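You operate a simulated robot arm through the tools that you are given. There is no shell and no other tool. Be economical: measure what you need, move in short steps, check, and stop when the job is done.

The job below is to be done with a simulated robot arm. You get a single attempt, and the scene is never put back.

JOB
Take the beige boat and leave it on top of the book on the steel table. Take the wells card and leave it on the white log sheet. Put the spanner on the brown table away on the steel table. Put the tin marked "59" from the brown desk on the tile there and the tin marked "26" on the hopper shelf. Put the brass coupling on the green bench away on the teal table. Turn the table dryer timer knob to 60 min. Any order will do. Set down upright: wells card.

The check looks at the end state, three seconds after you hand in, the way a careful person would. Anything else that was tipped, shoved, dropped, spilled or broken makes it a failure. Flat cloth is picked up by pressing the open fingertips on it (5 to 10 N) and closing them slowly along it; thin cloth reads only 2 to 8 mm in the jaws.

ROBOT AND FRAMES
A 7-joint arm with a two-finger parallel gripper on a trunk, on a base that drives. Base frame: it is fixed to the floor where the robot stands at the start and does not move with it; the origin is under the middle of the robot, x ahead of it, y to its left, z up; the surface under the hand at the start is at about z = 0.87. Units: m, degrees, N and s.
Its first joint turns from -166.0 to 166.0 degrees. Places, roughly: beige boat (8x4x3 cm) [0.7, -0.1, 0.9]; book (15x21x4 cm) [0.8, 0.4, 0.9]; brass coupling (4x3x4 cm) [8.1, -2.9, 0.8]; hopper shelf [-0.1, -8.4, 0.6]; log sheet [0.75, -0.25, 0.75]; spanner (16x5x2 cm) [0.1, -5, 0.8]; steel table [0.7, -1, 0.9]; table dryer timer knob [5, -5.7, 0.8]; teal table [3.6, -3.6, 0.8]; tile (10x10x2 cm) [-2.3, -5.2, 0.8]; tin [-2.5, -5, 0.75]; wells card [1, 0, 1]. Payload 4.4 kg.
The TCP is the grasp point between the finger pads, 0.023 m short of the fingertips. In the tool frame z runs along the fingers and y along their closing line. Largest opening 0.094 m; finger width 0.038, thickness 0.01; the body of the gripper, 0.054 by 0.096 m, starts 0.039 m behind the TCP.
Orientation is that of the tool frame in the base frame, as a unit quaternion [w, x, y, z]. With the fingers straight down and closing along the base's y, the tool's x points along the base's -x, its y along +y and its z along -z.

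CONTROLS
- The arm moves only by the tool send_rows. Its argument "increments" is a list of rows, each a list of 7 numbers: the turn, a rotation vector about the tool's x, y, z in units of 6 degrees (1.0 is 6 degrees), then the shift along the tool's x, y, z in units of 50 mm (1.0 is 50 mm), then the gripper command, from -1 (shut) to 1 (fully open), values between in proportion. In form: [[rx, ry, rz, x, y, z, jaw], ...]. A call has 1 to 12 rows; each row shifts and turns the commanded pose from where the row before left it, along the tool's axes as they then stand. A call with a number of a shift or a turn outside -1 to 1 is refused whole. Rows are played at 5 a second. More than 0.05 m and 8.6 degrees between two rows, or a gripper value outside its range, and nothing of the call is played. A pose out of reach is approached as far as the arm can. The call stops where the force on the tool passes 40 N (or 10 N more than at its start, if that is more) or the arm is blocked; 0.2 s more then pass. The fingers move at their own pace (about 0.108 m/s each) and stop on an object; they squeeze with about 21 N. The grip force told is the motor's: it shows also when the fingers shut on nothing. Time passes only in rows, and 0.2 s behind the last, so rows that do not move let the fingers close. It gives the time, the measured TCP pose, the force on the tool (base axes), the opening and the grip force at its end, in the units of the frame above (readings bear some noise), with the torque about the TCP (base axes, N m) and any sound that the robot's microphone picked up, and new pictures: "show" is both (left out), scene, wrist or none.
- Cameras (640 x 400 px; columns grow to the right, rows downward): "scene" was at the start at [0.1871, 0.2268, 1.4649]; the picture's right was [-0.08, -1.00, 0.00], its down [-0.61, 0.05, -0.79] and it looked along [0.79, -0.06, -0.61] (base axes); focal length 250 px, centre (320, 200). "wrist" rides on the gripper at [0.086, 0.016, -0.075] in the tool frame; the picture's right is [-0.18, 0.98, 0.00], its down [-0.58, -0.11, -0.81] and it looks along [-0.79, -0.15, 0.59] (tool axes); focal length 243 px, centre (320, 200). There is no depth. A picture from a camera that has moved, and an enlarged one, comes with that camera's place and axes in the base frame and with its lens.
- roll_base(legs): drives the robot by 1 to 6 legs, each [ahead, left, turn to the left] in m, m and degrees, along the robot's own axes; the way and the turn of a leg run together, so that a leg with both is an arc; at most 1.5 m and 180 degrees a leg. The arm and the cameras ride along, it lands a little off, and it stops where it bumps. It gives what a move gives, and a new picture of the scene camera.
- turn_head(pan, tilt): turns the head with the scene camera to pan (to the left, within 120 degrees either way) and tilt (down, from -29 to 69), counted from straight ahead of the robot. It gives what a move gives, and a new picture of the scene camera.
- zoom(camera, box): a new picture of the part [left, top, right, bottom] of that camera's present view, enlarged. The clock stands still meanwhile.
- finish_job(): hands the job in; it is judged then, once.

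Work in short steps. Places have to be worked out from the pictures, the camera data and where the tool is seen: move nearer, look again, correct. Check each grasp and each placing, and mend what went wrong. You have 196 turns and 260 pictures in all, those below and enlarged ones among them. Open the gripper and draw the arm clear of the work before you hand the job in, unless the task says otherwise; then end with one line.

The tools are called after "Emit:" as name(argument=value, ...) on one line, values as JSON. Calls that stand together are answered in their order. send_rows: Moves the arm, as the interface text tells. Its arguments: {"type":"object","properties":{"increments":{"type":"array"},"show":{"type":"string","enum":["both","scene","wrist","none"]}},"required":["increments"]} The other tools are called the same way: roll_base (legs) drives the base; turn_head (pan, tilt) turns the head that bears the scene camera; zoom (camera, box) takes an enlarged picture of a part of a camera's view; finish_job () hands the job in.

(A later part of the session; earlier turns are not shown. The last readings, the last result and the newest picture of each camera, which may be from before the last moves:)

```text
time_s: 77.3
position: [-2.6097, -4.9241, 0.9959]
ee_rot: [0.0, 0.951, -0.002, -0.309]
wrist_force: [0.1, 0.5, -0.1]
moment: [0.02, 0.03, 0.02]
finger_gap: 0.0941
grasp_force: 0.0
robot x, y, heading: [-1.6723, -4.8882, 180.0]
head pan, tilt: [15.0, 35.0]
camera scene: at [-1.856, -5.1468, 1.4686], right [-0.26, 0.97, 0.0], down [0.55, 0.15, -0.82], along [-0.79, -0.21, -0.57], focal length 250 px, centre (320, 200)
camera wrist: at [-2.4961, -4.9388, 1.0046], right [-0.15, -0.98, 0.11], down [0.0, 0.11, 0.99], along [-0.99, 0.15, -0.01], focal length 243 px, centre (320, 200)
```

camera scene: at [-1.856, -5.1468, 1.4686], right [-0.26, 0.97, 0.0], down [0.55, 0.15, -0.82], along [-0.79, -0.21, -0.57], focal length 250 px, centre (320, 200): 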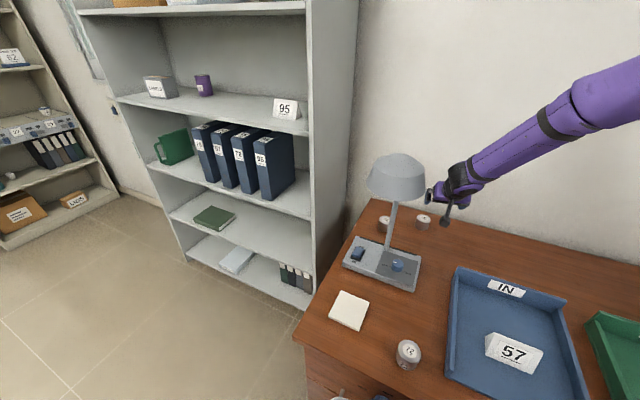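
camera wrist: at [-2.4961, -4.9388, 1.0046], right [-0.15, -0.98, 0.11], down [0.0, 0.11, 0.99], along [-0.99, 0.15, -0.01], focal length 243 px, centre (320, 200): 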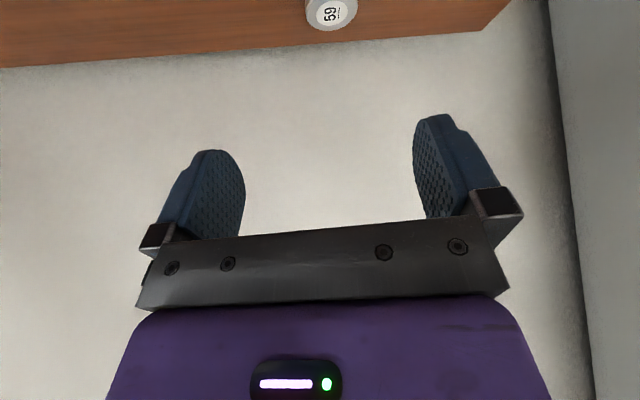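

Tin 59 measures at (-2.76, -4.933). I advance along the tool axis most of the way and re-check.

Emit:
send_rows(increments=[[0, 0, 0, 0.05, 0.16, 0.9, 1], [0, 0, 0, 0, 0, 0.9, 1], [0, 0, 0, 0, 0, 0.9, 1], [0, 0, 0, 0, 0, 0.8, 1], [0, 0, 0, 0, 0, 0.6, 1], [0, 0, 0, 0, 0, 0, 1]], show="both")

```text
time_s: 78.7
position: [-2.7285, -4.9305, 0.8279]
ee_rot: [0.0, 0.951, -0.001, -0.309]
wrist_force: [-0.7, 0.0, -0.3]
moment: [-0.01, -0.02, -0.02]
finger_gap: 0.094
grasp_force: 0.0
robot x, y, heading: [-1.6732, -4.8867, 179.9]
head pan, tilt: [15.0, 35.0]
camera scene: at [-1.8561, -5.1468, 1.4686], right [-0.26, 0.97, 0.0], down [0.55, 0.15, -0.82], along [-0.79, -0.21, -0.57], focal length 250 px, centre (320, 200)
camera wrist: at [-2.6141, -4.9469, 0.8366], right [-0.15, -0.98, 0.11], down [0.0, 0.11, 0.99], along [-0.99, 0.15, -0.01], focal length 243 px, centre (320, 200)
```

scene: 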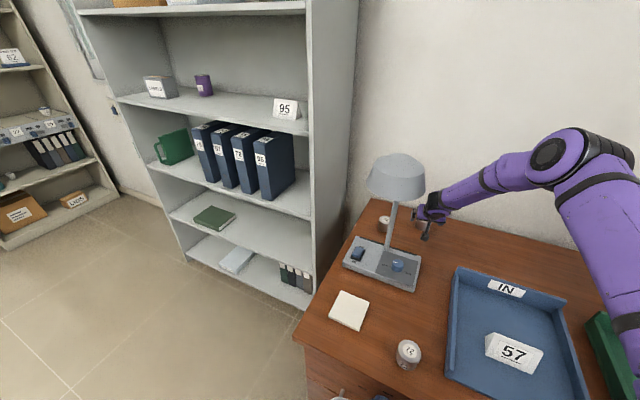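
wrist: 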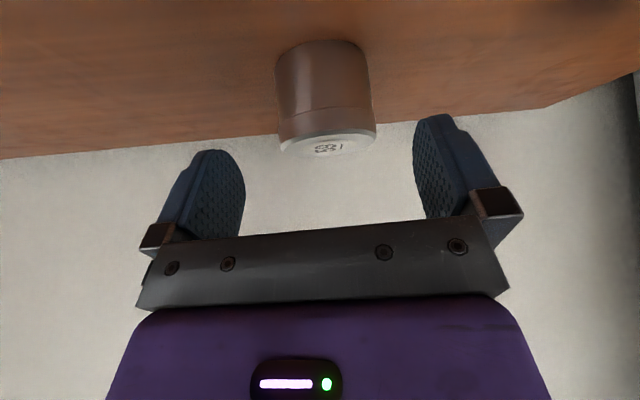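

The tin is centred between the pads, its axis at x ≈ -2.775. I advance the last 6 cm and close.

Emit:
send_rows(increments=[[0, 0, 0, -0.1, 0, 0.6, 1], [0, 0, 0, -0.1, 0, 0.55, 1], [0, 0, 0, 0, 0, 0, 0.6], [0, 0, 0, 0, 0, 0, 0.2], [0, 0, 0, 0, 0, 0, -0.5], [0, 0, 0, 0, 0, 0, -1], [0, 0, 0, 0, 0, 0, -1]], show="both")

```text
time_s: 80.3
position: [-2.7701, -4.9305, 0.7895]
ee_rot: [-0.001, 0.951, -0.001, -0.309]
wrist_force: [-2.3, 1.2, 18.8]
moment: [0.16, 0.12, -0.08]
finger_gap: 0.0553
grasp_force: 20.9
robot x, y, heading: [-1.6697, -4.8911, 180.0]
head pan, tilt: [15.0, 35.0]
camera scene: at [-1.8554, -5.1468, 1.4687], right [-0.26, 0.97, 0.0], down [0.55, 0.15, -0.82], along [-0.79, -0.21, -0.57], focal length 250 px, centre (320, 200)
camera wrist: at [-2.6559, -4.9466, 0.7979], right [-0.15, -0.98, 0.11], down [0.01, 0.11, 0.99], along [-0.99, 0.15, -0.01], focal length 243 px, centre (320, 200)
```

scene: 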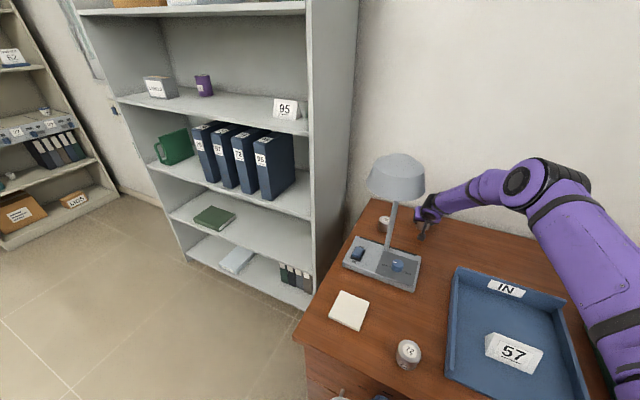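
wrist: 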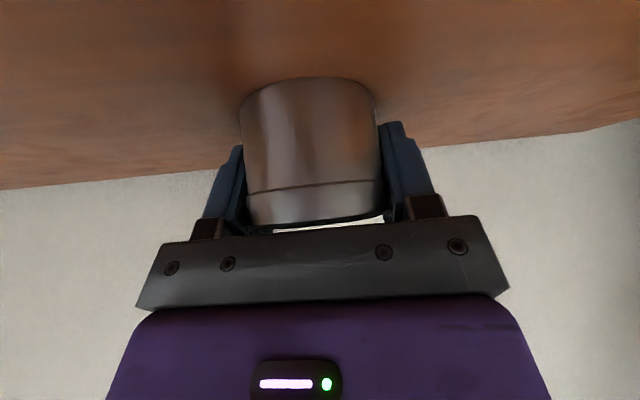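

Gripped at 55 mm. I lift straight up 17 cm, then draw back toward the robot clear of the lamp.

Emit:
send_rows(increments=[[0, 0, 0, -0.3, 0, -0.41, -1], [0, 0, 0, -0.55, 0, -0.76, -1], [0, 0, 0, -0.55, 0, -0.76, -1], [0, 0, 0, -0.55, 0, -0.76, -1], [0, 0, 0, 0, 0, 0, -1]], show="wrist")

Emit:
send_rows(increments=[[0, 0, 0, 0.5, 0, -0.36, -1], [0, 0, 0, 0.76, 0, -0.55, -1], [0, 0, 0, 0.76, 0, -0.55, -1], [0, 0, 0, 0.76, 0, -0.55, -1], [0, 0, 0, 0.76, 0, -0.55, -1], [0, 0, 0, 0.76, 0, -0.55, -1], [0, 0, 0, 0.76, 0, -0.55, -1], [0, 0, 0, 0.76, 0, -0.55, -1], [0, 0, 0, 0.76, 0, -0.55, -1], [0, 0, 0, 0.76, 0, -0.55, -1], [0, 0, 0, 0.5, 0, -0.36, -1], [0, 0, 0, 0, 0, 0, -1]], show="scene")

```text
time_s: 81.5
position: [-2.7696, -4.9328, 0.9524]
ee_rot: [0.0, 0.951, -0.001, -0.309]
wrist_force: [-0.3, -0.3, -1.5]
moment: [-0.02, -0.03, 0.03]
finger_gap: 0.0555
grasp_force: 21.0
robot x, y, heading: [-1.6709, -4.8877, 180.2]
head pan, tilt: [15.0, 35.0]
camera wrist: at [-2.6556, -4.9477, 0.9623], right [-0.15, -0.98, 0.11], down [0.0, 0.11, 0.99], along [-0.99, 0.15, -0.01], focal length 243 px, centre (320, 200)
```

wrist: 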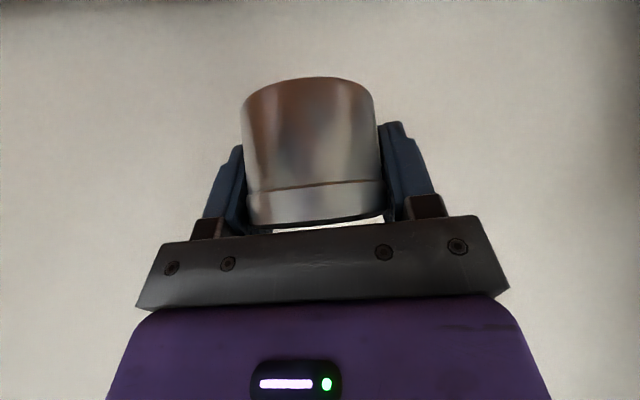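

```text
time_s: 84.1
position: [-2.315, -4.9375, 0.9517]
ee_rot: [-0.001, 0.951, -0.001, -0.309]
wrist_force: [-1.3, 0.0, -0.7]
moment: [-0.02, 0.02, -0.02]
finger_gap: 0.0551
grasp_force: 21.3
out of reach, approached as far as the arm can: row 11
robot x, y, heading: [-1.6723, -4.89, 180.0]
head pan, tilt: [15.0, 35.0]
camera scene: at [-1.8562, -5.1469, 1.4686], right [-0.26, 0.97, 0.0], down [0.55, 0.15, -0.82], along [-0.79, -0.21, -0.57], focal length 250 px, centre (320, 200)
```

scene: 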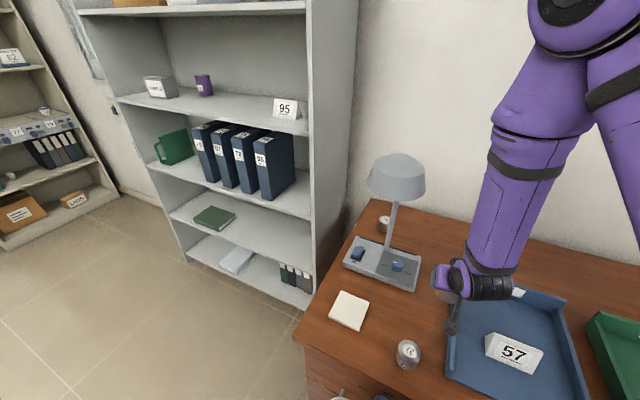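

At the inner reach limit for this line; I now move sideways toward the tile at (-2.285, -5.172).

Emit:
send_rows(increments=[[0, 0, 0, 0, 0.6, 0, -1], [0, 0, 0, 0, 0.8, 0, -1], [0, 0, 0, 0, 0.9, 0, -1], [0, 0, 0, 0, 0.9, 0, -1], [0, 0, 0, 0, 0.9, 0, -1], [0, 0, 0, 0, 0.6, 0, -1], [0, 0, 0, 0, 0, 0, -1]], show="both")

```text
time_s: 85.7
position: [-2.3144, -5.1755, 0.9499]
ee_rot: [0.0, 0.951, -0.001, -0.31]
wrist_force: [0.2, 0.5, -0.3]
moment: [0.01, 0.01, 0.01]
finger_gap: 0.0552
grasp_force: 21.2
robot x, y, heading: [-1.6675, -4.8901, 179.8]
head pan, tilt: [15.0, 35.0]
camera scene: at [-1.8561, -5.1469, 1.4686], right [-0.26, 0.97, 0.0], down [0.55, 0.15, -0.82], along [-0.79, -0.21, -0.57], focal length 250 px, centre (320, 200)
camera wrist: at [-2.2002, -5.1914, 0.958], right [-0.15, -0.98, 0.11], down [0.0, 0.11, 0.99], along [-0.99, 0.15, -0.01], focal length 243 px, centre (320, 200)
```

scene: 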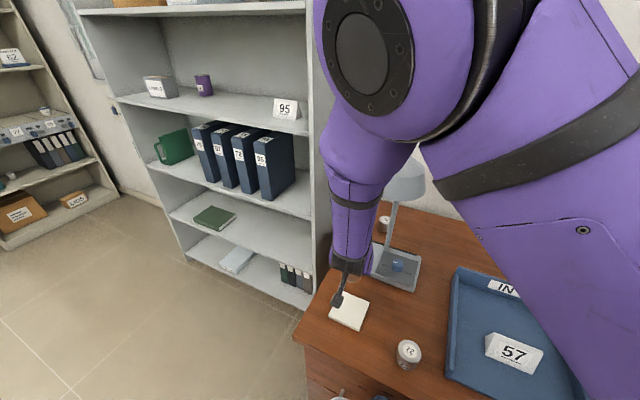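
wrist: 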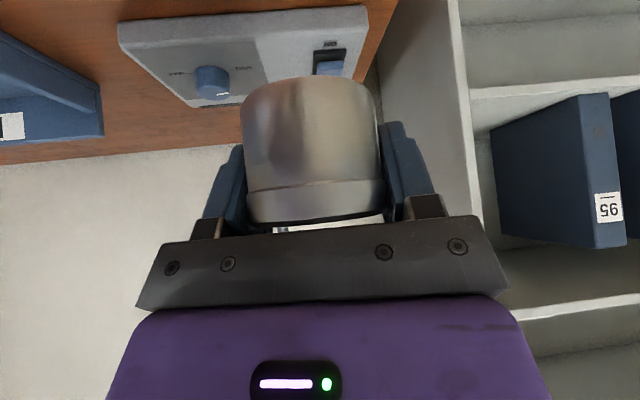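

I shift 2.8 cm toward the robot to the tile centre and lower most of the way.

Emit:
send_rows(increments=[[0, 0, 0, 0.45, 0, -0.33, -1], [0, 0, 0, 0.43, 0, 0.59, -1], [0, 0, 0, 0.43, 0, 0.59, -1], [0, 0, 0, 0.43, 0, 0.59, -1], [0, 0, 0, 0.1, 0, 0.14, -1], [0, 0, 0, 0, 0, 0, -1]], show="both")

```text
time_s: 87.1
position: [-2.2861, -5.1755, 0.8327]
ee_rot: [0.0, 0.951, -0.001, -0.309]
wrist_force: [-0.2, 0.2, -0.5]
moment: [0.01, 0.02, 0.0]
finger_gap: 0.0555
grasp_force: 20.9
robot x, y, heading: [-1.6735, -4.8889, 180.0]
head pan, tilt: [15.0, 35.0]
camera scene: at [-1.8561, -5.1469, 1.4686], right [-0.26, 0.97, 0.0], down [0.55, 0.15, -0.82], along [-0.79, -0.21, -0.57], focal length 250 px, centre (320, 200)
camera wrist: at [-2.1726, -5.1903, 0.8408], right [-0.15, -0.98, 0.11], down [0.0, 0.11, 0.99], along [-0.99, 0.15, -0.01], focal length 243 px, centre (320, 200)
```

scene: 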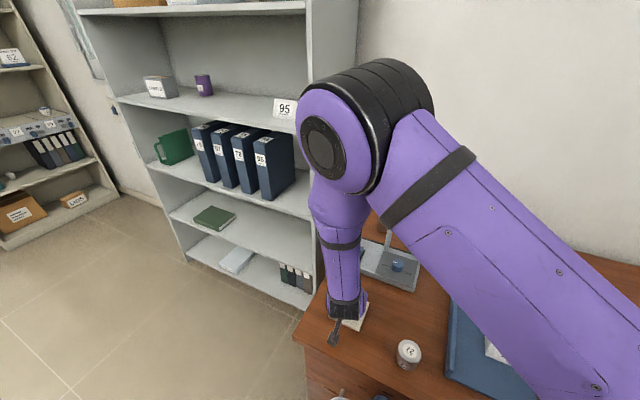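
wrist: 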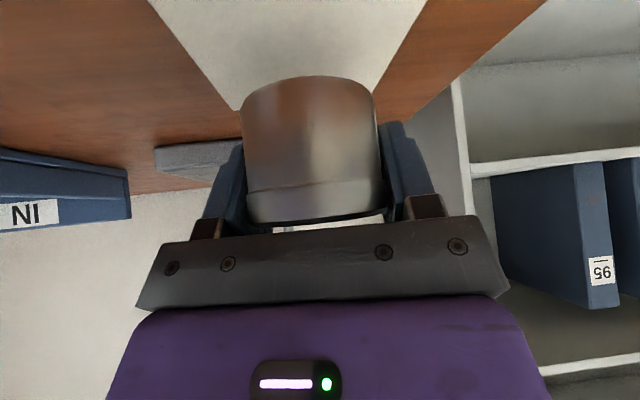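

Over the tile; the tile's far edge reads x ≈ -2.317, so I shift 12 mm nearer and lower in small steps.

Emit:
send_rows(increments=[[0, 0, 0, 0.19, 0, -0.14, -1], [0, 0, 0, 0.06, 0, 0.08, -1], [0, 0, 0, 0.06, 0, 0.08, -1], [0, 0, 0, 0.06, 0, 0.08, -1], [0, 0, 0, 0, 0, 0, -1]], show="none")

Emit:
send_rows(increments=[[0, 0, 0, 0.03, 0, 0.04, -1], [0, 0, 0, 0.03, 0, 0.04, -1], [0, 0, 0, 0, 0, 0, -1]], show="wrist")

```text
time_s: 88.3
position: [-2.2752, -5.1736, 0.818]
ee_rot: [0.0, 0.951, -0.001, -0.309]
wrist_force: [0.1, 0.3, -0.9]
moment: [0.02, -0.01, -0.02]
finger_gap: 0.0554
grasp_force: 21.1
robot x, y, heading: [-1.6701, -4.8854, 179.9]
head pan, tilt: [15.0, 35.0]
```

```text
time_s: 89.1
position: [-2.274, -5.1755, 0.8128]
ee_rot: [-0.001, 0.951, -0.002, -0.309]
wrist_force: [0.6, -0.4, -2.0]
moment: [0.0, 0.01, 0.03]
finger_gap: 0.0556
grasp_force: 21.0
robot x, y, heading: [-1.6708, -4.8831, 179.9]
head pan, tilt: [15.0, 35.0]
camera wrist: at [-2.161, -5.1901, 0.8205], right [-0.15, -0.98, 0.11], down [0.0, 0.11, 0.99], along [-0.99, 0.15, -0.01], focal length 243 px, centre (320, 200)
```

wrist: 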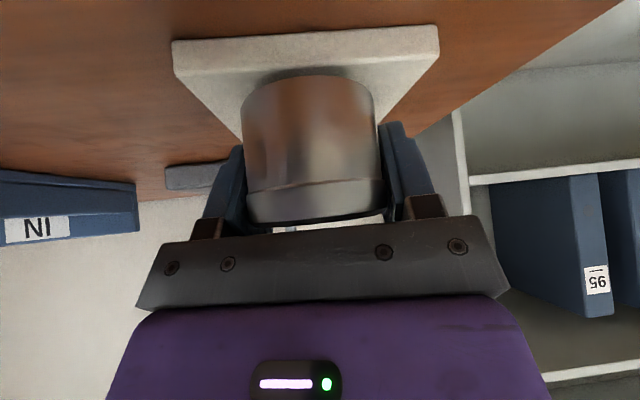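

The tile's top is at about z 0.768 and its near edge at x ≈ -2.252, so I shift back 2 cm away from the robot and lower on.

Emit:
send_rows(increments=[[0, 0, 0, -0.34, 0, 0.25, -1], [0, 0, 0, 0.03, 0, 0.04, -1], [0, 0, 0, 0, 0, 0, -1]], show="wrist")

Emit:
send_rows(increments=[[0, 0, 0, 0.02, 0, 0.03, -1], [0, 0, 0, 0.02, 0, 0.03, -1], [0, 0, 0, 0, 0, 0, -1]], show="none")

```text
time_s: 89.9
position: [-2.2954, -5.1747, 0.8094]
ee_rot: [-0.001, 0.951, -0.001, -0.309]
wrist_force: [0.2, -0.3, -0.9]
moment: [-0.03, 0.01, 0.02]
finger_gap: 0.0552
grasp_force: 20.8
robot x, y, heading: [-1.669, -4.8872, 180.1]
head pan, tilt: [15.0, 35.0]
camera wrist: at [-2.1824, -5.1901, 0.8179], right [-0.15, -0.98, 0.11], down [0.0, 0.11, 0.99], along [-0.99, 0.15, -0.01], focal length 243 px, centre (320, 200)
```

wrist: 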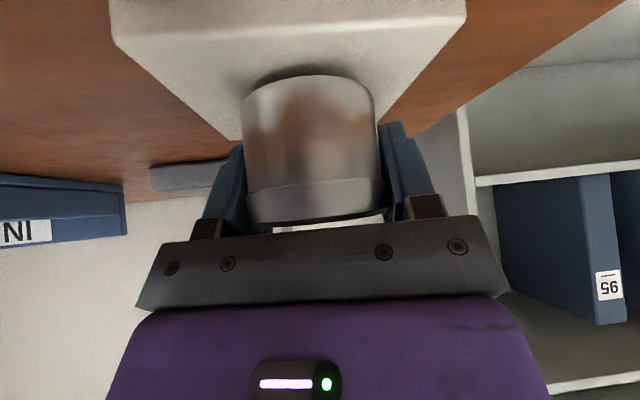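

```text
time_s: 90.7
position: [-2.2961, -5.1749, 0.8062]
ee_rot: [0.0, 0.951, -0.001, -0.308]
wrist_force: [0.1, -0.4, -1.2]
moment: [0.0, -0.01, 0.01]
finger_gap: 0.0552
grasp_force: 20.9
robot x, y, heading: [-1.6695, -4.8864, 179.8]
head pan, tilt: [15.0, 35.0]
```

Emit:
send_rows(increments=[[0, 0, 0, 0.02, 0, 0.03, -1], [0, 0, 0, 0.02, 0, 0.03, -1], [0, 0, 0, 0, 0, 0, -1]], show="none")

Emit:
send_rows(increments=[[0, 0, 0, 0.012, 0, 0.016, -1], [0, 0, 0, 0.012, 0, 0.016, -1], [0, 0, 0, 0, 0, 0, -1]], show="wrist")

```text
time_s: 91.5
position: [-2.2965, -5.1735, 0.8035]
ee_rot: [0.0, 0.951, 0.0, -0.309]
wrist_force: [2.7, 0.8, 14.7]
moment: [0.04, 0.0, 0.02]
finger_gap: 0.0553
grasp_force: 21.3
robot x, y, heading: [-1.6726, -4.883, 179.8]
head pan, tilt: [15.0, 35.0]
```

```text
time_s: 92.1
position: [-2.2962, -5.1752, 0.8016]
ee_rot: [0.001, 0.95, 0.0, -0.311]
wrist_force: [5.4, 1.6, 16.5]
moment: [0.38, -0.27, -0.06]
finger_gap: 0.0551
grasp_force: 20.5
robot x, y, heading: [-1.6705, -4.8911, 180.0]
head pan, tilt: [15.0, 35.0]
stopped in row 3: the force on the tool passed its limit at 43 N (the readings are from after the stop); the commanded pose is now the measured one
camera wrist: at [-2.1828, -5.1903, 0.8107], right [-0.15, -0.98, 0.11], down [0.01, 0.11, 0.99], along [-0.99, 0.15, -0.01], focal length 243 px, centre (320, 200)
```

wrist: 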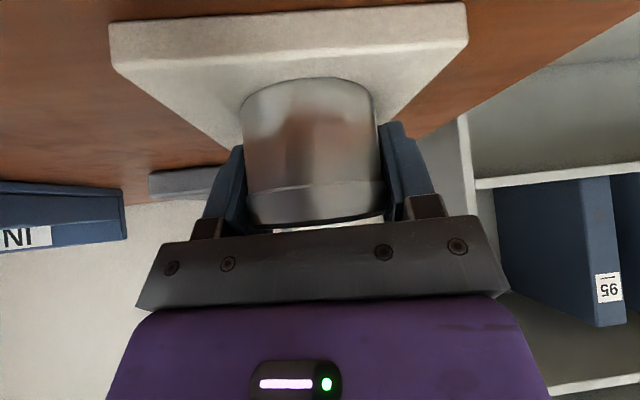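

The tin rests on the tile (contact felt). I ease up 1.5 mm, open, and withdraw along the tool axis.

Emit:
send_rows(increments=[[0, 0, 0, -0.018, 0, -0.024, -1], [0, 0, 0, 0, 0, 0, -0.2], [0, 0, 0, 0, 0, 0, 0.3], [0, 0, 0, 0, 0, 0, 0.8], [0, 0, 0, 0, 0, 0, 1], [0, 0, 0, 0, 0, -0.5, 1], [0, 0, 0, 0, 0, -0.8, 1], [0, 0, 0, -0.5, 0, -0.8, 1], [0, 0, 0, -0.5, 0, -0.8, 1], [0, 0, 0, -0.5, 0, -0.8, 1]], show="both")

```text
time_s: 94.3
position: [-2.2484, -5.1751, 0.9964]
ee_rot: [0.001, 0.951, 0.0, -0.309]
wrist_force: [-0.9, 0.4, -0.1]
moment: [0.03, -0.01, 0.03]
finger_gap: 0.0943
grasp_force: 0.0
robot x, y, heading: [-1.6757, -4.8898, 179.9]
head pan, tilt: [15.0, 35.0]
camera scene: at [-1.8565, -5.1474, 1.4684], right [-0.26, 0.97, 0.0], down [0.55, 0.15, -0.82], along [-0.79, -0.21, -0.57], focal length 250 px, centre (320, 200)
camera wrist: at [-2.1345, -5.1906, 1.0051], right [-0.15, -0.98, 0.11], down [0.01, 0.11, 0.99], along [-0.99, 0.15, -0.01], focal length 243 px, centre (320, 200)
```

scene: 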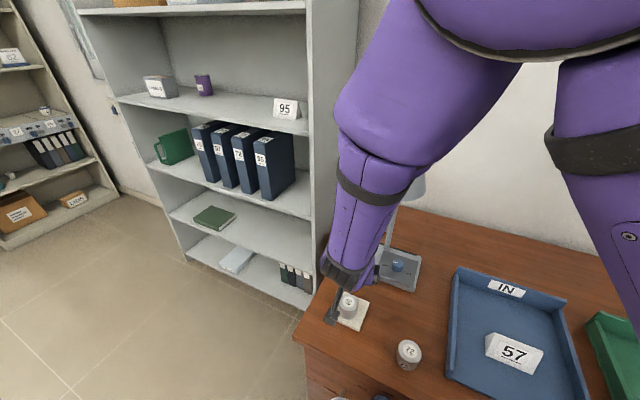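
wrist: 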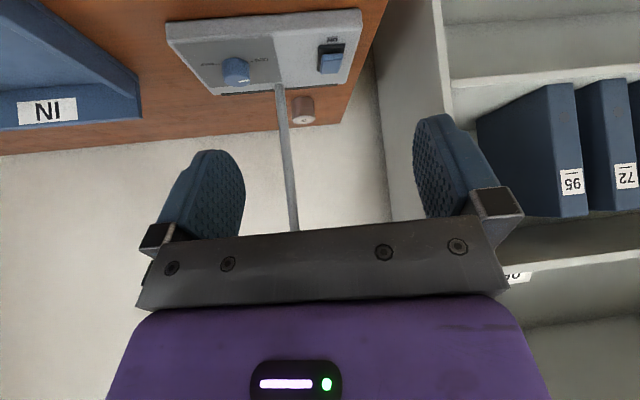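

Tin 59 stands on the tile. For tin 26 I'll come from the desk's left end; first I raise the arm, then drive around.

Emit:
send_rows(increments=[[0, 0, 0, -0.55, 0, -0.77, 1], [0, 0, 0, -0.55, 0, -0.77, 1], [0, 0, 0, -0.55, 0, -0.77, 1], [0, 0, 0, -0.55, 0, -0.77, 1], [0, 0, 0, -0.55, 0, -0.77, 1], [0, 0, 0, -0.55, 0, -0.77, 1]], show="none")

Emit:
roll_base(legs=[[-0.3, 0, 0], [0, 1.31, 0], [0.23, 0, -45]])

Emit:
turn_head(pan=0, tilt=35)

```text
time_s: 95.7
position: [-2.2446, -5.1741, 1.282]
ee_rot: [0.0, 0.951, 0.0, -0.309]
wrist_force: [0.5, 0.0, 0.7]
moment: [0.01, 0.0, -0.02]
finger_gap: 0.0939
grasp_force: 0.1
robot x, y, heading: [-1.6742, -4.8876, 179.8]
head pan, tilt: [15.0, 35.0]
```

```text
time_s: 106.0
position: [-2.1777, -5.9146, 1.2813]
ee_rot: [-0.116, 0.881, -0.358, -0.288]
wrist_force: [-0.1, -0.1, 0.6]
moment: [0.02, 0.05, -0.01]
finger_gap: 0.094
grasp_force: 0.1
robot x, y, heading: [-1.5698, -6.1085, 135.8]
head pan, tilt: [15.0, 35.0]
camera scene: at [-1.8798, -6.1648, 1.4686], right [0.49, 0.87, 0.0], down [0.5, -0.28, -0.82], along [-0.71, 0.4, -0.57], focal length 250 px, centre (320, 200)
```

scene: 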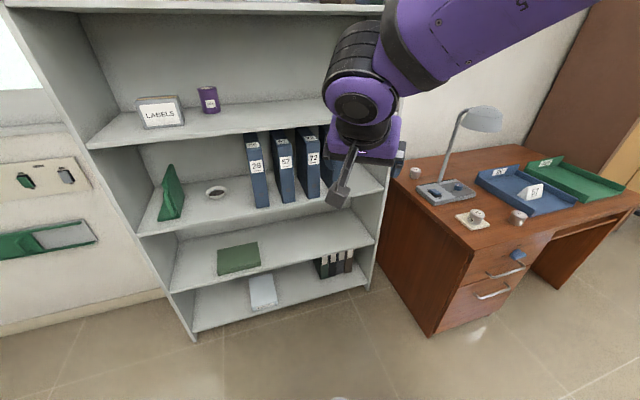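

```text
time_s: 106.8
position: [-2.1789, -5.913, 1.2812]
ee_rot: [-0.116, 0.881, -0.358, -0.287]
wrist_force: [1.1, -0.1, 0.4]
moment: [0.01, 0.01, -0.02]
finger_gap: 0.0939
grasp_force: 0.0
robot x, y, heading: [-1.5691, -6.1069, 135.7]
head pan, tilt: [0.0, 35.0]
camera scene: at [-1.8661, -6.1465, 1.4686], right [0.7, 0.72, 0.0], down [0.41, -0.4, -0.82], along [-0.59, 0.57, -0.57], focal length 250 px, centre (320, 200)
```

scene: 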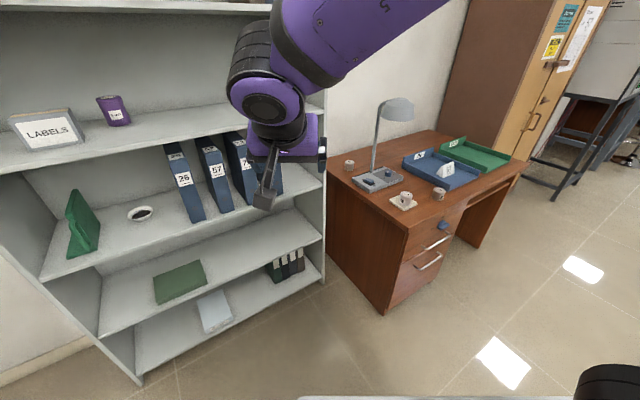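

Tin 26 re-measures at (-2.72, -5.08). I drive 0.60 m ahead, diagonal toward the desk corner, then check clearance.

Emit:
roll_base(legs=[[0.6, 0, 0]])

```text
time_s: 110.2
position: [-2.6171, -5.4982, 1.2812]
ee_rot: [-0.115, 0.882, -0.354, -0.289]
wrist_force: [0.0, -0.4, 1.7]
moment: [0.01, 0.01, -0.02]
finger_gap: 0.0941
grasp_force: 0.0
robot x, y, heading: [-2.0022, -5.6865, 136.1]
head pan, tilt: [0.0, 35.0]
camera scene: at [-2.302, -5.7284, 1.4686], right [0.69, 0.72, 0.0], down [0.41, -0.4, -0.82], along [-0.59, 0.57, -0.57], focal length 250 px, centre (320, 200)
```

scene: 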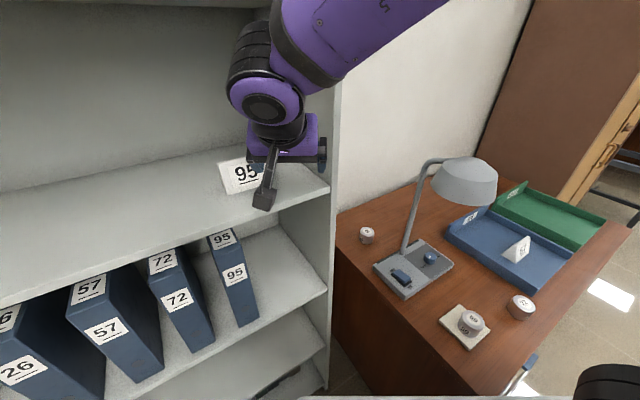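

The hand is close to the shelf front, so I first slide it to the robot's right (away from the shelf), then reduce the tilt to 12°.

Emit:
send_rows(increments=[[0, 0, 0, 0, -0.8, 0, 1], [0, 0, 0, 0, -0.9, 0, 1], [0, 0, 0, 0, -0.9, 0, 1], [0, 0, 0, 0, -0.9, 0, 1], [0, 0, 0, 0, -0.9, 0, 1], [0, 1, 0, 0, 0, 0, 1], [0, 1, 0, 0, 0, 0, 1], [0, 1, 0, 0, 0, 0, 1], [0, 1, 0, 0, 0, 0, 1], [0, 0, 0, 0, 0, 0, 1]], show="both")

```text
time_s: 112.4
position: [-2.4644, -5.3387, 1.2819]
ee_rot: [-0.039, 0.923, -0.371, -0.098]
wrist_force: [-0.5, 0.0, -0.2]
moment: [0.03, 0.01, 0.03]
finger_gap: 0.0941
grasp_force: 0.0
robot x, y, heading: [-2.0052, -5.6891, 136.3]
head pan, tilt: [0.0, 35.0]
camera scene: at [-2.3018, -5.7285, 1.4686], right [0.69, 0.72, 0.0], down [0.41, -0.4, -0.82], along [-0.59, 0.57, -0.57], focal length 250 px, centre (320, 200)
camera wrist: at [-2.4036, -5.4192, 1.3349], right [-0.81, -0.59, 0.04], down [-0.21, 0.36, 0.91], along [-0.55, 0.73, -0.41], focal length 243 px, centre (320, 200)
```

scene: 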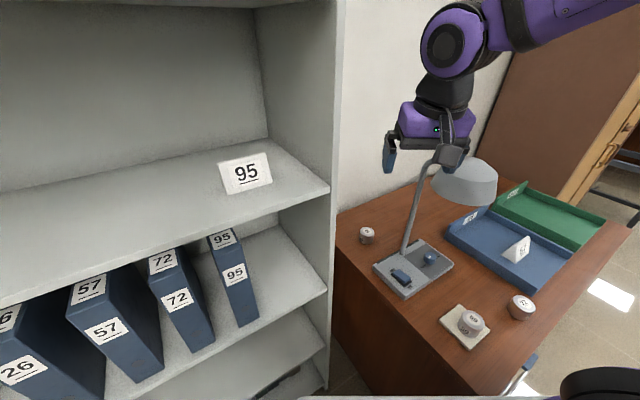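
wrist: 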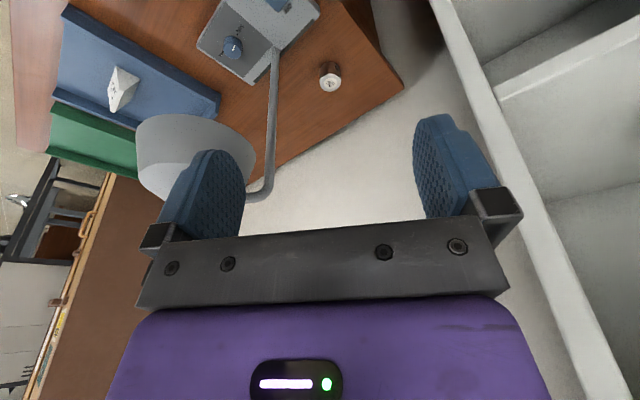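

The lamp stem and shelf both clear my line. I go diagonally down to 11 cm above the tin's grasp height.

Emit:
send_rows(increments=[[0, 0, 0, -0.443, -0.017, 0.742, 1], [0, 0, 0, -0.443, -0.017, 0.742, 1], [0, 0, 0, -0.443, -0.017, 0.742, 1], [0, 0, 0, -0.443, -0.017, 0.742, 1], [0, 0, 0, -0.443, -0.017, 0.742, 1], [0, 0, 0, -0.443, -0.017, 0.742, 1], [0, 0, 0, -0.443, -0.017, 0.742, 1], [0, 0, 0, -0.443, -0.017, 0.742, 1], [0, 0, 0, -0.443, -0.017, 0.742, 1], [0, 0, 0, -0.443, -0.017, 0.742, 1], [0, 0, 0, -0.443, -0.017, 0.742, 1], [0, 0, 0, -0.443, -0.017, 0.742, 1]], show="both")

```text
time_s: 113.4
position: [-2.4247, -5.1388, 1.1944]
ee_rot: [-0.084, 0.833, -0.537, -0.1]
wrist_force: [102.3, -81.7, 149.2]
moment: [-1.5, 5.46, 1.15]
finger_gap: 0.0945
grasp_force: 0.5
robot x, y, heading: [-2.0054, -5.6922, 136.3]
head pan, tilt: [0.0, 35.0]
stopped in row 4: the force on the tool passed its limit at 391 N (the readings are from after the stop); the commanded pose is now the measured one
camera scene: at [-2.2912, -5.7391, 1.4702], right [0.69, 0.72, 0.0], down [0.41, -0.39, -0.82], along [-0.6, 0.57, -0.57], focal length 250 px, centre (320, 200)
camera wrist: at [-2.3997, -5.2384, 1.2421], right [-0.97, -0.24, 0.01], down [-0.07, 0.36, 0.93], along [-0.23, 0.9, -0.36], focal length 243 px, centre (320, 200)
```

scene: 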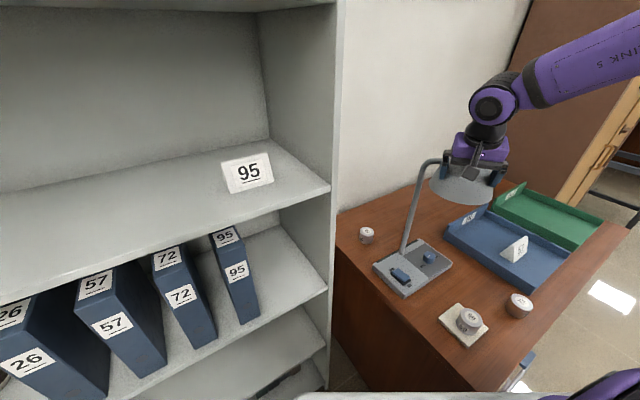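
wrist: 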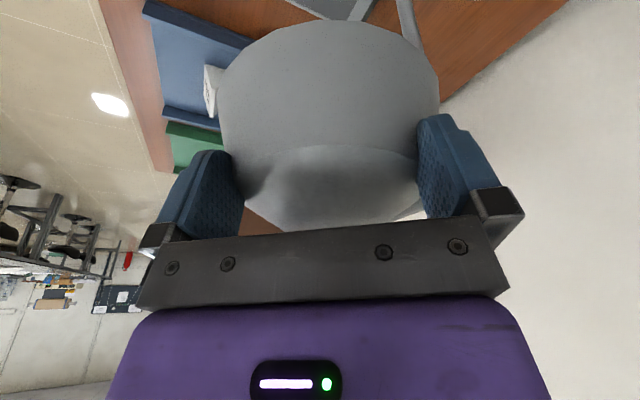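

An unexpected swing: the hand ended against the lamp head. The lamp looks unmoved; I back straight off upward gently and reassess.

Emit:
send_rows(increments=[[0, 0, 0, 0.1, 0, -0.3, 1], [0, 0, 0, 0.1, 0, -0.5, 1]], show="both")

```text
time_s: 114.0
position: [-2.4294, -5.1476, 1.2223]
ee_rot: [-0.08, 0.835, -0.536, -0.098]
wrist_force: [0.2, -0.4, -0.5]
moment: [0.04, 0.03, 0.03]
finger_gap: 0.0941
grasp_force: 0.1
robot x, y, heading: [-2.0059, -5.6882, 136.6]
head pan, tilt: [0.0, 35.0]
camera scene: at [-2.3024, -5.7299, 1.4686], right [0.69, 0.72, 0.0], down [0.42, -0.4, -0.82], along [-0.59, 0.56, -0.57], focal length 250 px, centre (320, 200)
camera wrist: at [-2.4034, -5.2467, 1.2711], right [-0.97, -0.24, 0.02], down [-0.07, 0.36, 0.93], along [-0.23, 0.9, -0.37], focal length 243 px, centre (320, 200)
```

scene: 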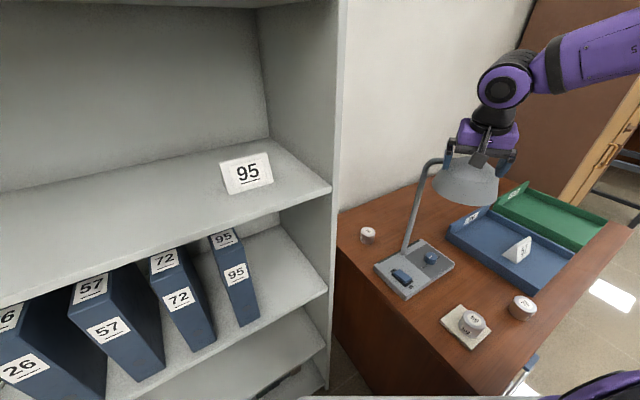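
wrist: 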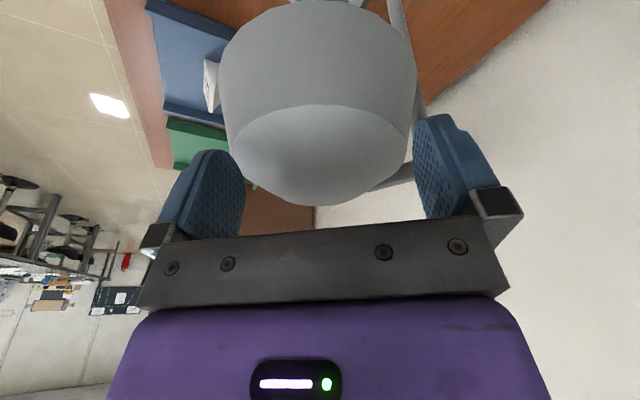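

The contact is gone and the lamp appears in the same place. I rise to z ≈ 1.33, above the lamp, then move in small steps.

Emit:
send_rows(increments=[[0, 0, 0, 0, 0, -0.7, 1], [0, 0, 0, 0, 0, -0.8, 1], [0, 0, 0, 0, 0, -0.8, 1], [0, 0, 0, 0, 0, 0, 1]], show="none")

Emit:
send_rows(increments=[[0, 0, 0, -0.4, 0.45, 0.09, 1], [0, 0, 0, -0.4, 0.45, 0.09, 1], [0, 0, 0, 0, 0, 0, 1]], show="both")

```text
time_s: 115.0
position: [-2.4189, -5.1743, 1.3332]
ee_rot: [-0.082, 0.834, -0.537, -0.095]
wrist_force: [-0.2, -0.4, 0.1]
moment: [-0.02, 0.01, -0.02]
finger_gap: 0.094
grasp_force: 0.0
robot x, y, heading: [-2.0043, -5.6878, 136.5]
head pan, tilt: [0.0, 35.0]
```

```text
time_s: 115.8
position: [-2.4763, -5.1574, 1.3333]
ee_rot: [-0.081, 0.834, -0.537, -0.096]
wrist_force: [-0.3, -0.7, -0.9]
moment: [0.0, -0.02, -0.03]
finger_gap: 0.0938
grasp_force: 0.1
robot x, y, heading: [-2.0016, -5.6855, 136.3]
head pan, tilt: [0.0, 35.0]
camera scene: at [-2.3012, -5.7304, 1.4686], right [0.69, 0.72, 0.0], down [0.42, -0.4, -0.82], along [-0.59, 0.56, -0.57], focal length 250 px, centre (320, 200)
camera wrist: at [-2.4507, -5.2564, 1.3829], right [-0.97, -0.24, 0.01], down [-0.08, 0.36, 0.93], along [-0.23, 0.9, -0.37], focal length 243 px, centre (320, 200)
```

scene: 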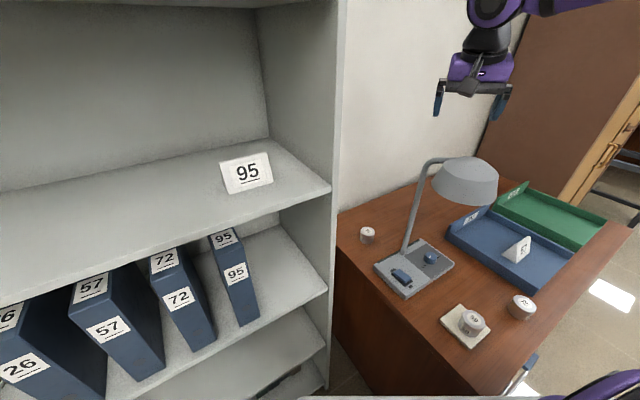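
wrist: 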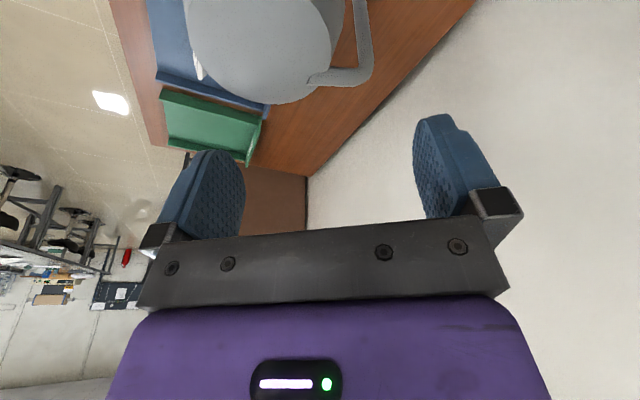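

The lamp sits exactly where it was. I continue in small steps to above tin 26.

Emit:
send_rows(increments=[[0, 0, 0, -0.39, 0.467, 0.088, 1], [0, 0, 0, -0.39, 0.467, 0.088, 1], [0, 0, 0, -0.39, 0.467, 0.088, 1], [0, 0, 0, -0.39, 0.467, 0.088, 1], [0, 0, 0, 0, 0, 0, 1]], show="none")

Emit:
send_rows(increments=[[0, 0, 0, -0.39, 0.467, 0.088, 1], [0, 0, 0, -0.39, 0.467, 0.088, 1], [0, 0, 0, -0.39, 0.467, 0.088, 1], [0, 0, 0, -0.39, 0.467, 0.088, 1], [0, 0, 0, 0, 0, 0, 1]], show="both")

```text
time_s: 117.0
position: [-2.5964, -5.1218, 1.333]
ee_rot: [-0.082, 0.835, -0.536, -0.097]
wrist_force: [-0.2, -0.2, 0.4]
moment: [0.02, -0.01, -0.01]
finger_gap: 0.0937
grasp_force: 0.0
robot x, y, heading: [-2.0042, -5.6862, 136.4]
head pan, tilt: [0.0, 35.0]
```

```text
time_s: 118.2
position: [-2.7118, -5.0875, 1.3301]
ee_rot: [-0.082, 0.834, -0.538, -0.096]
wrist_force: [-0.5, 0.7, 0.1]
moment: [0.01, -0.01, -0.03]
finger_gap: 0.0941
grasp_force: 0.1
robot x, y, heading: [-2.0034, -5.6874, 136.5]
head pan, tilt: [0.0, 35.0]
camera scene: at [-2.3013, -5.7304, 1.4686], right [0.69, 0.72, 0.0], down [0.42, -0.4, -0.82], along [-0.59, 0.56, -0.57], focal length 250 px, centre (320, 200)
camera wrist: at [-2.6872, -5.187, 1.3806], right [-0.97, -0.24, 0.01], down [-0.08, 0.36, 0.93], along [-0.23, 0.9, -0.37], focal length 243 px, centre (320, 200)
```

scene: 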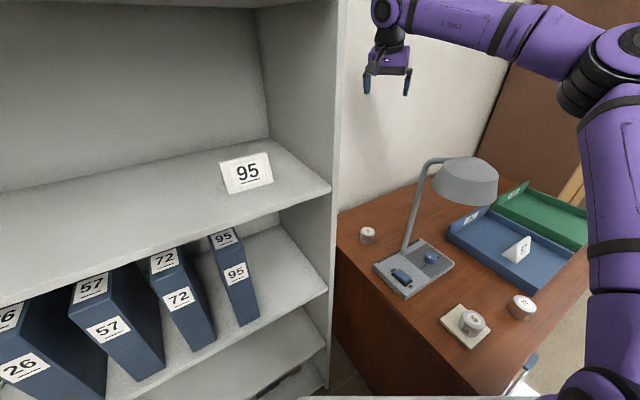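
wrist: 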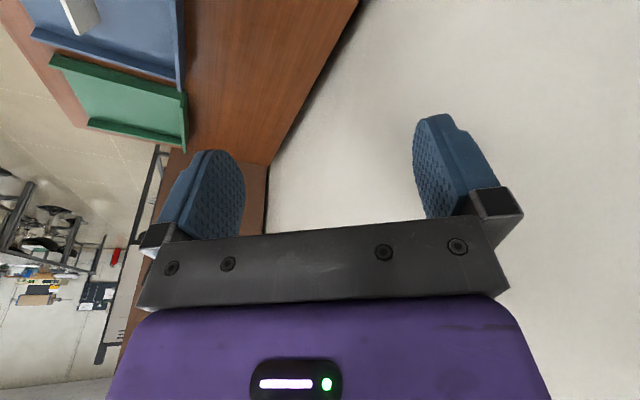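

In this stance the forearm would sweep the lamp, so tin 26 is better taken from the front with the hand yawed 45° from the right. I retract the way I came and drive back to the front.

Emit:
send_rows(increments=[[0, 0, 0, 0.5, -0.6, -0.11, 1], [0, 0, 0, 0.5, -0.6, -0.11, 1], [0, 0, 0, 0.5, -0.6, -0.11, 1], [0, 0, 0, 0.5, -0.6, -0.11, 1], [0, 0, 0, 0.5, -0.6, -0.11, 1], [0, 0, 0, 0.5, -0.6, -0.11, 1], [0, 0, 0, 0.5, -0.6, -0.11, 1], [0, 0, 0, 0, 0, 0, 1]], show="none")

Emit:
roll_base(legs=[[-0.6, 0, 0], [0, 0, 44], [0, -1.15, 0]])

```text
time_s: 120.0
position: [-2.4484, -5.1651, 1.332]
ee_rot: [-0.081, 0.834, -0.537, -0.096]
wrist_force: [0.3, 0.2, -0.5]
moment: [0.0, 0.0, -0.01]
finger_gap: 0.0938
grasp_force: 0.1
robot x, y, heading: [-2.0021, -5.6885, 136.4]
head pan, tilt: [0.0, 35.0]
```

```text
time_s: 130.9
position: [-2.2759, -4.8739, 1.3319]
ee_rot: [-0.039, 0.975, -0.182, -0.119]
wrist_force: [-0.3, -0.5, -0.8]
moment: [-0.03, -0.04, -0.03]
finger_gap: 0.0942
grasp_force: 0.1
robot x, y, heading: [-1.5935, -4.9367, -178.7]
head pan, tilt: [0.0, 35.0]
camera scene: at [-1.776, -5.1745, 1.4686], right [-0.02, 1.0, 0.0], down [0.57, 0.01, -0.82], along [-0.82, -0.01, -0.57], focal length 250 px, centre (320, 200)
```

scene: 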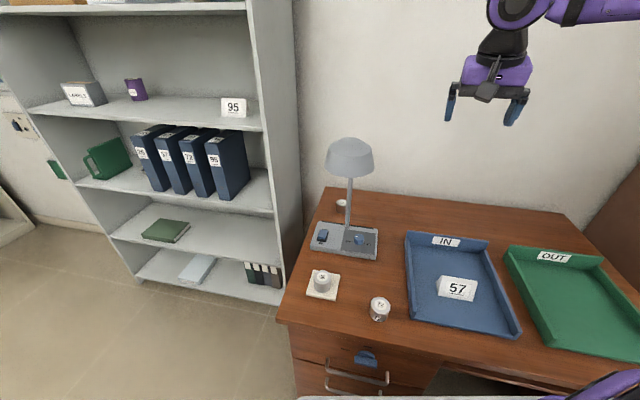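

I move 7.5 cm ahead and reorient the hand: 36° tilt, pointing toward -x -y (yawed 45°).

Emit:
roll_base(legs=[[0.075, 0, -1.3]])

Emit:
send_rows(increments=[[-0.415, -0.281, -0.831, 0, 0, 0, 1], [-0.415, -0.281, -0.831, 0, 0, 0, 1], [-0.415, -0.281, -0.831, 0, 0, 0, 1], [-0.415, -0.281, -0.831, 0, 0, 0, 1], [-0.415, -0.281, -0.831, 0, 0, 0, 1], [-0.415, -0.281, -0.831, 0, 0, 0, 1], [-0.415, -0.281, -0.831, 0, 0, 0, 1], [-0.415, -0.281, -0.831, 0, 0, 0, 1], [-0.415, -0.281, -0.831, 0, 0, 0, 1], [-0.415, -0.281, -0.831, 0, 0, 0, 1], [-0.415, -0.281, -0.831, 0, 0, 0, 1], [-0.415, -0.281, -0.831, 0, 0, 0, 1]], show="both")

```text
time_s: 131.9
position: [-2.3504, -4.8588, 1.3331]
ee_rot: [-0.039, 0.973, -0.192, -0.12]
wrist_force: [0.8, 0.0, -0.5]
moment: [0.01, -0.02, 0.01]
finger_gap: 0.0939
grasp_force: 0.0
robot x, y, heading: [-1.6662, -4.938, 179.5]
head pan, tilt: [0.0, 35.0]
camera scene: at [-1.8572, -5.1706, 1.4686], right [0.01, 1.0, 0.0], down [0.57, 0.0, -0.82], along [-0.82, 0.0, -0.57], focal length 250 px, centre (320, 200)
```

scene: 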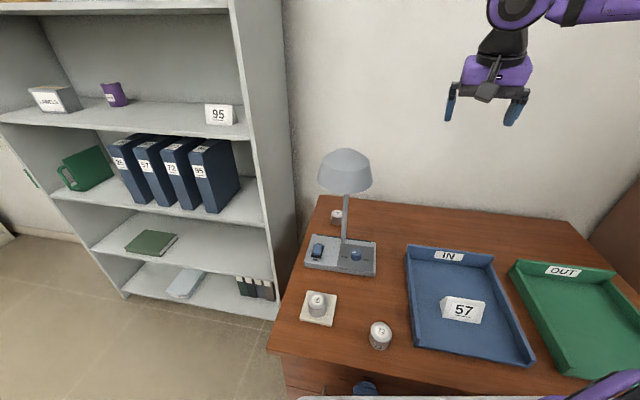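

```text
time_s: 134.5
position: [-2.3508, -4.858, 1.3321]
ee_rot: [0.115, 0.881, 0.356, -0.288]
wrist_force: [0.3, -0.2, 0.8]
moment: [0.0, 0.0, 0.0]
finger_gap: 0.094
grasp_force: 0.1
robot x, y, heading: [-1.6654, -4.9342, 179.7]
head pan, tilt: [0.0, 35.0]
camera scene: at [-1.857, -5.1708, 1.4686], right [0.01, 1.0, 0.0], down [0.57, 0.0, -0.82], along [-0.82, 0.0, -0.57], focal length 250 px, centre (320, 200)
camera wrist: at [-2.2577, -4.79, 1.3403], right [0.58, -0.81, 0.11], down [-0.07, 0.08, 0.99], along [-0.81, -0.58, -0.01], focal length 243 px, centre (320, 200)
```

scene: 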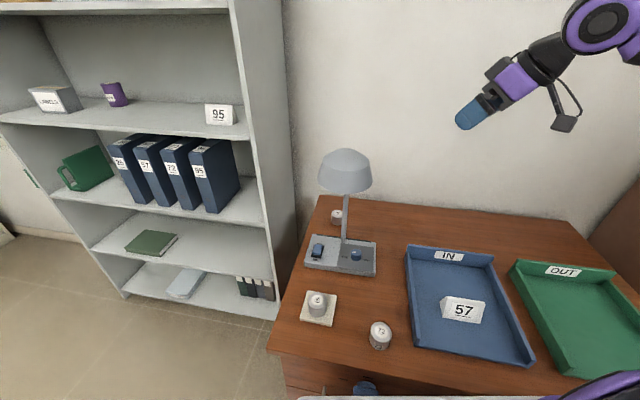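
wrist: 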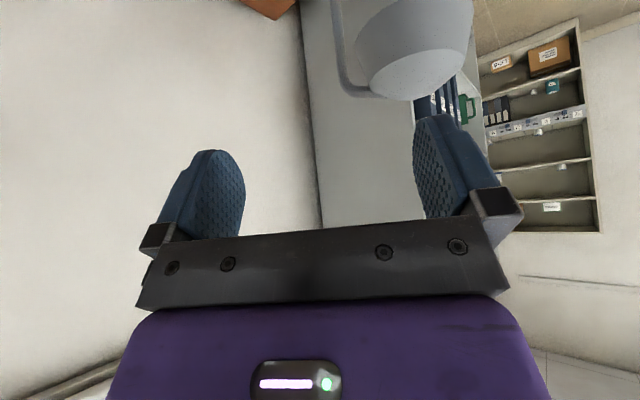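

I first move in -x at height (clear of the lamp), then descend on the right side of it.

Emit:
send_rows(increments=[[0, 0, 0, -0.491, -0.586, 0.36, 1], [0, 0, 0, -0.491, -0.586, 0.36, 1], [0, 0, 0, -0.491, -0.586, 0.36, 1], [0, 0, 0, -0.491, -0.586, 0.36, 1], [0, 0, 0, -0.491, -0.586, 0.36, 1], [0, 0, 0, -0.491, -0.586, 0.36, 1], [0, 0, 0, -0.491, -0.586, 0.36, 1], [0, 0, 0, 0, 0, 0, 1]], show="none")

Emit:
send_rows(increments=[[0, 0, 0, 0.411, 0.128, 0.771, 1], [0, 0, 0, 0.411, 0.128, 0.771, 1], [0, 0, 0, 0.411, 0.128, 0.771, 1], [0, 0, 0, 0.411, 0.128, 0.771, 1], [0, 0, 0, 0.411, 0.128, 0.771, 1], [0, 0, 0, 0.411, 0.128, 0.771, 1], [0, 0, 0, 0.411, 0.128, 0.771, 1], [0, 0, 0, 0, 0, 0, 1]], show="both")

```text
time_s: 136.3
position: [-2.562, -4.8686, 1.3096]
ee_rot: [0.115, 0.885, 0.347, -0.288]
wrist_force: [-0.3, -0.4, 0.1]
moment: [-0.01, 0.03, -0.02]
finger_gap: 0.0938
grasp_force: 0.1
out of reach, approached as far as the arm can: row 5, 6, 7
robot x, y, heading: [-1.6645, -4.9381, 179.7]
head pan, tilt: [0.0, 35.0]
```

```text
time_s: 138.1
position: [-2.5622, -4.9286, 1.0075]
ee_rot: [0.115, 0.882, 0.356, -0.287]
wrist_force: [0.2, 0.1, 0.2]
moment: [-0.03, 0.0, 0.02]
finger_gap: 0.0939
grasp_force: 0.1
robot x, y, heading: [-1.6652, -4.9357, 179.7]
head pan, tilt: [0.0, 35.0]
camera scene: at [-1.8571, -5.1706, 1.4686], right [0.01, 1.0, 0.0], down [0.57, 0.0, -0.82], along [-0.82, 0.0, -0.57], focal length 250 px, centre (320, 200)
camera wrist: at [-2.4687, -4.8611, 1.0147], right [0.57, -0.81, 0.11], down [-0.07, 0.08, 0.99], along [-0.82, -0.58, -0.01], focal length 243 px, centre (320, 200)
```

scene: 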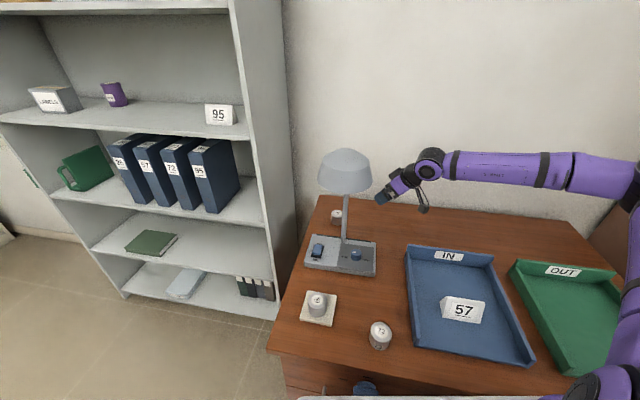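
wrist: 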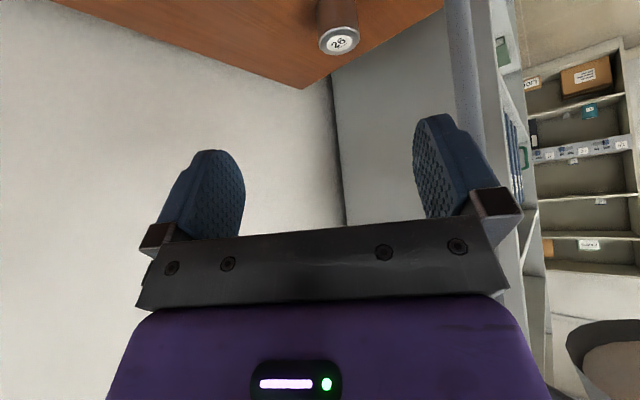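

Tin 26 is straight ahead of the hand, with the lamp stem clearing the right finger. I align and advance most of the way with the jaws slightly narrowed.

Emit:
send_rows(increments=[[0, 0, 0, -0.45, 0.1, 0.3, 0.75], [0, 0, 0, -0.45, 0.1, 0.6, 0.75], [0, 0, 0, 0, 0, 0.8, 0.75], [0, 0, 0, 0, 0, 0.8, 0.75], [0, 0, 0, 0, 0, 0.8, 0.75], [0, 0, 0, 0, 0, 0.8, 0.75], [0, 0, 0, 0, 0, 0, 0.75]], show="both")

```text
time_s: 139.7
position: [-2.6669, -5.047, 0.8676]
ee_rot: [0.115, 0.882, 0.356, -0.287]
wrist_force: [0.3, 0.2, 0.0]
moment: [0.02, 0.0, -0.01]
finger_gap: 0.0823
grasp_force: 0.0
robot x, y, heading: [-1.6673, -4.9359, 179.7]
head pan, tilt: [0.0, 35.0]
camera scene: at [-1.8571, -5.1707, 1.4686], right [0.01, 1.0, 0.0], down [0.57, 0.0, -0.82], along [-0.82, 0.0, -0.57], focal length 250 px, centre (320, 200)
camera wrist: at [-2.5746, -4.9785, 0.8758], right [0.58, -0.81, 0.11], down [-0.07, 0.08, 0.99], along [-0.81, -0.58, -0.01], focal length 243 px, centre (320, 200)
```

scene: 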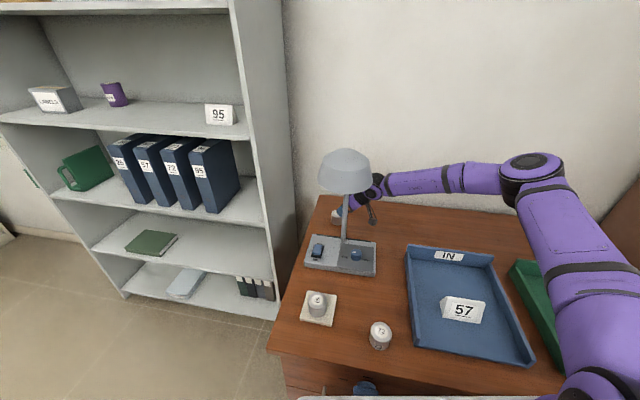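
wrist: 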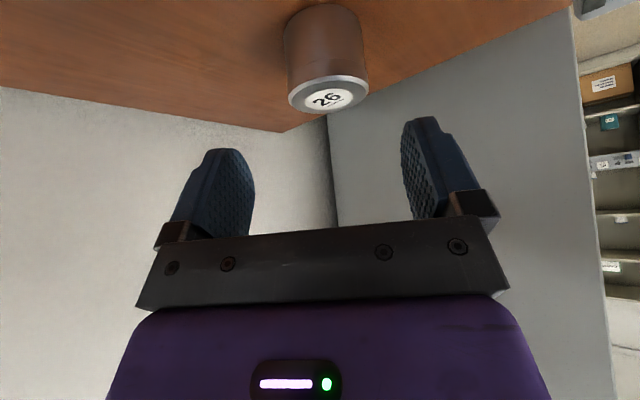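

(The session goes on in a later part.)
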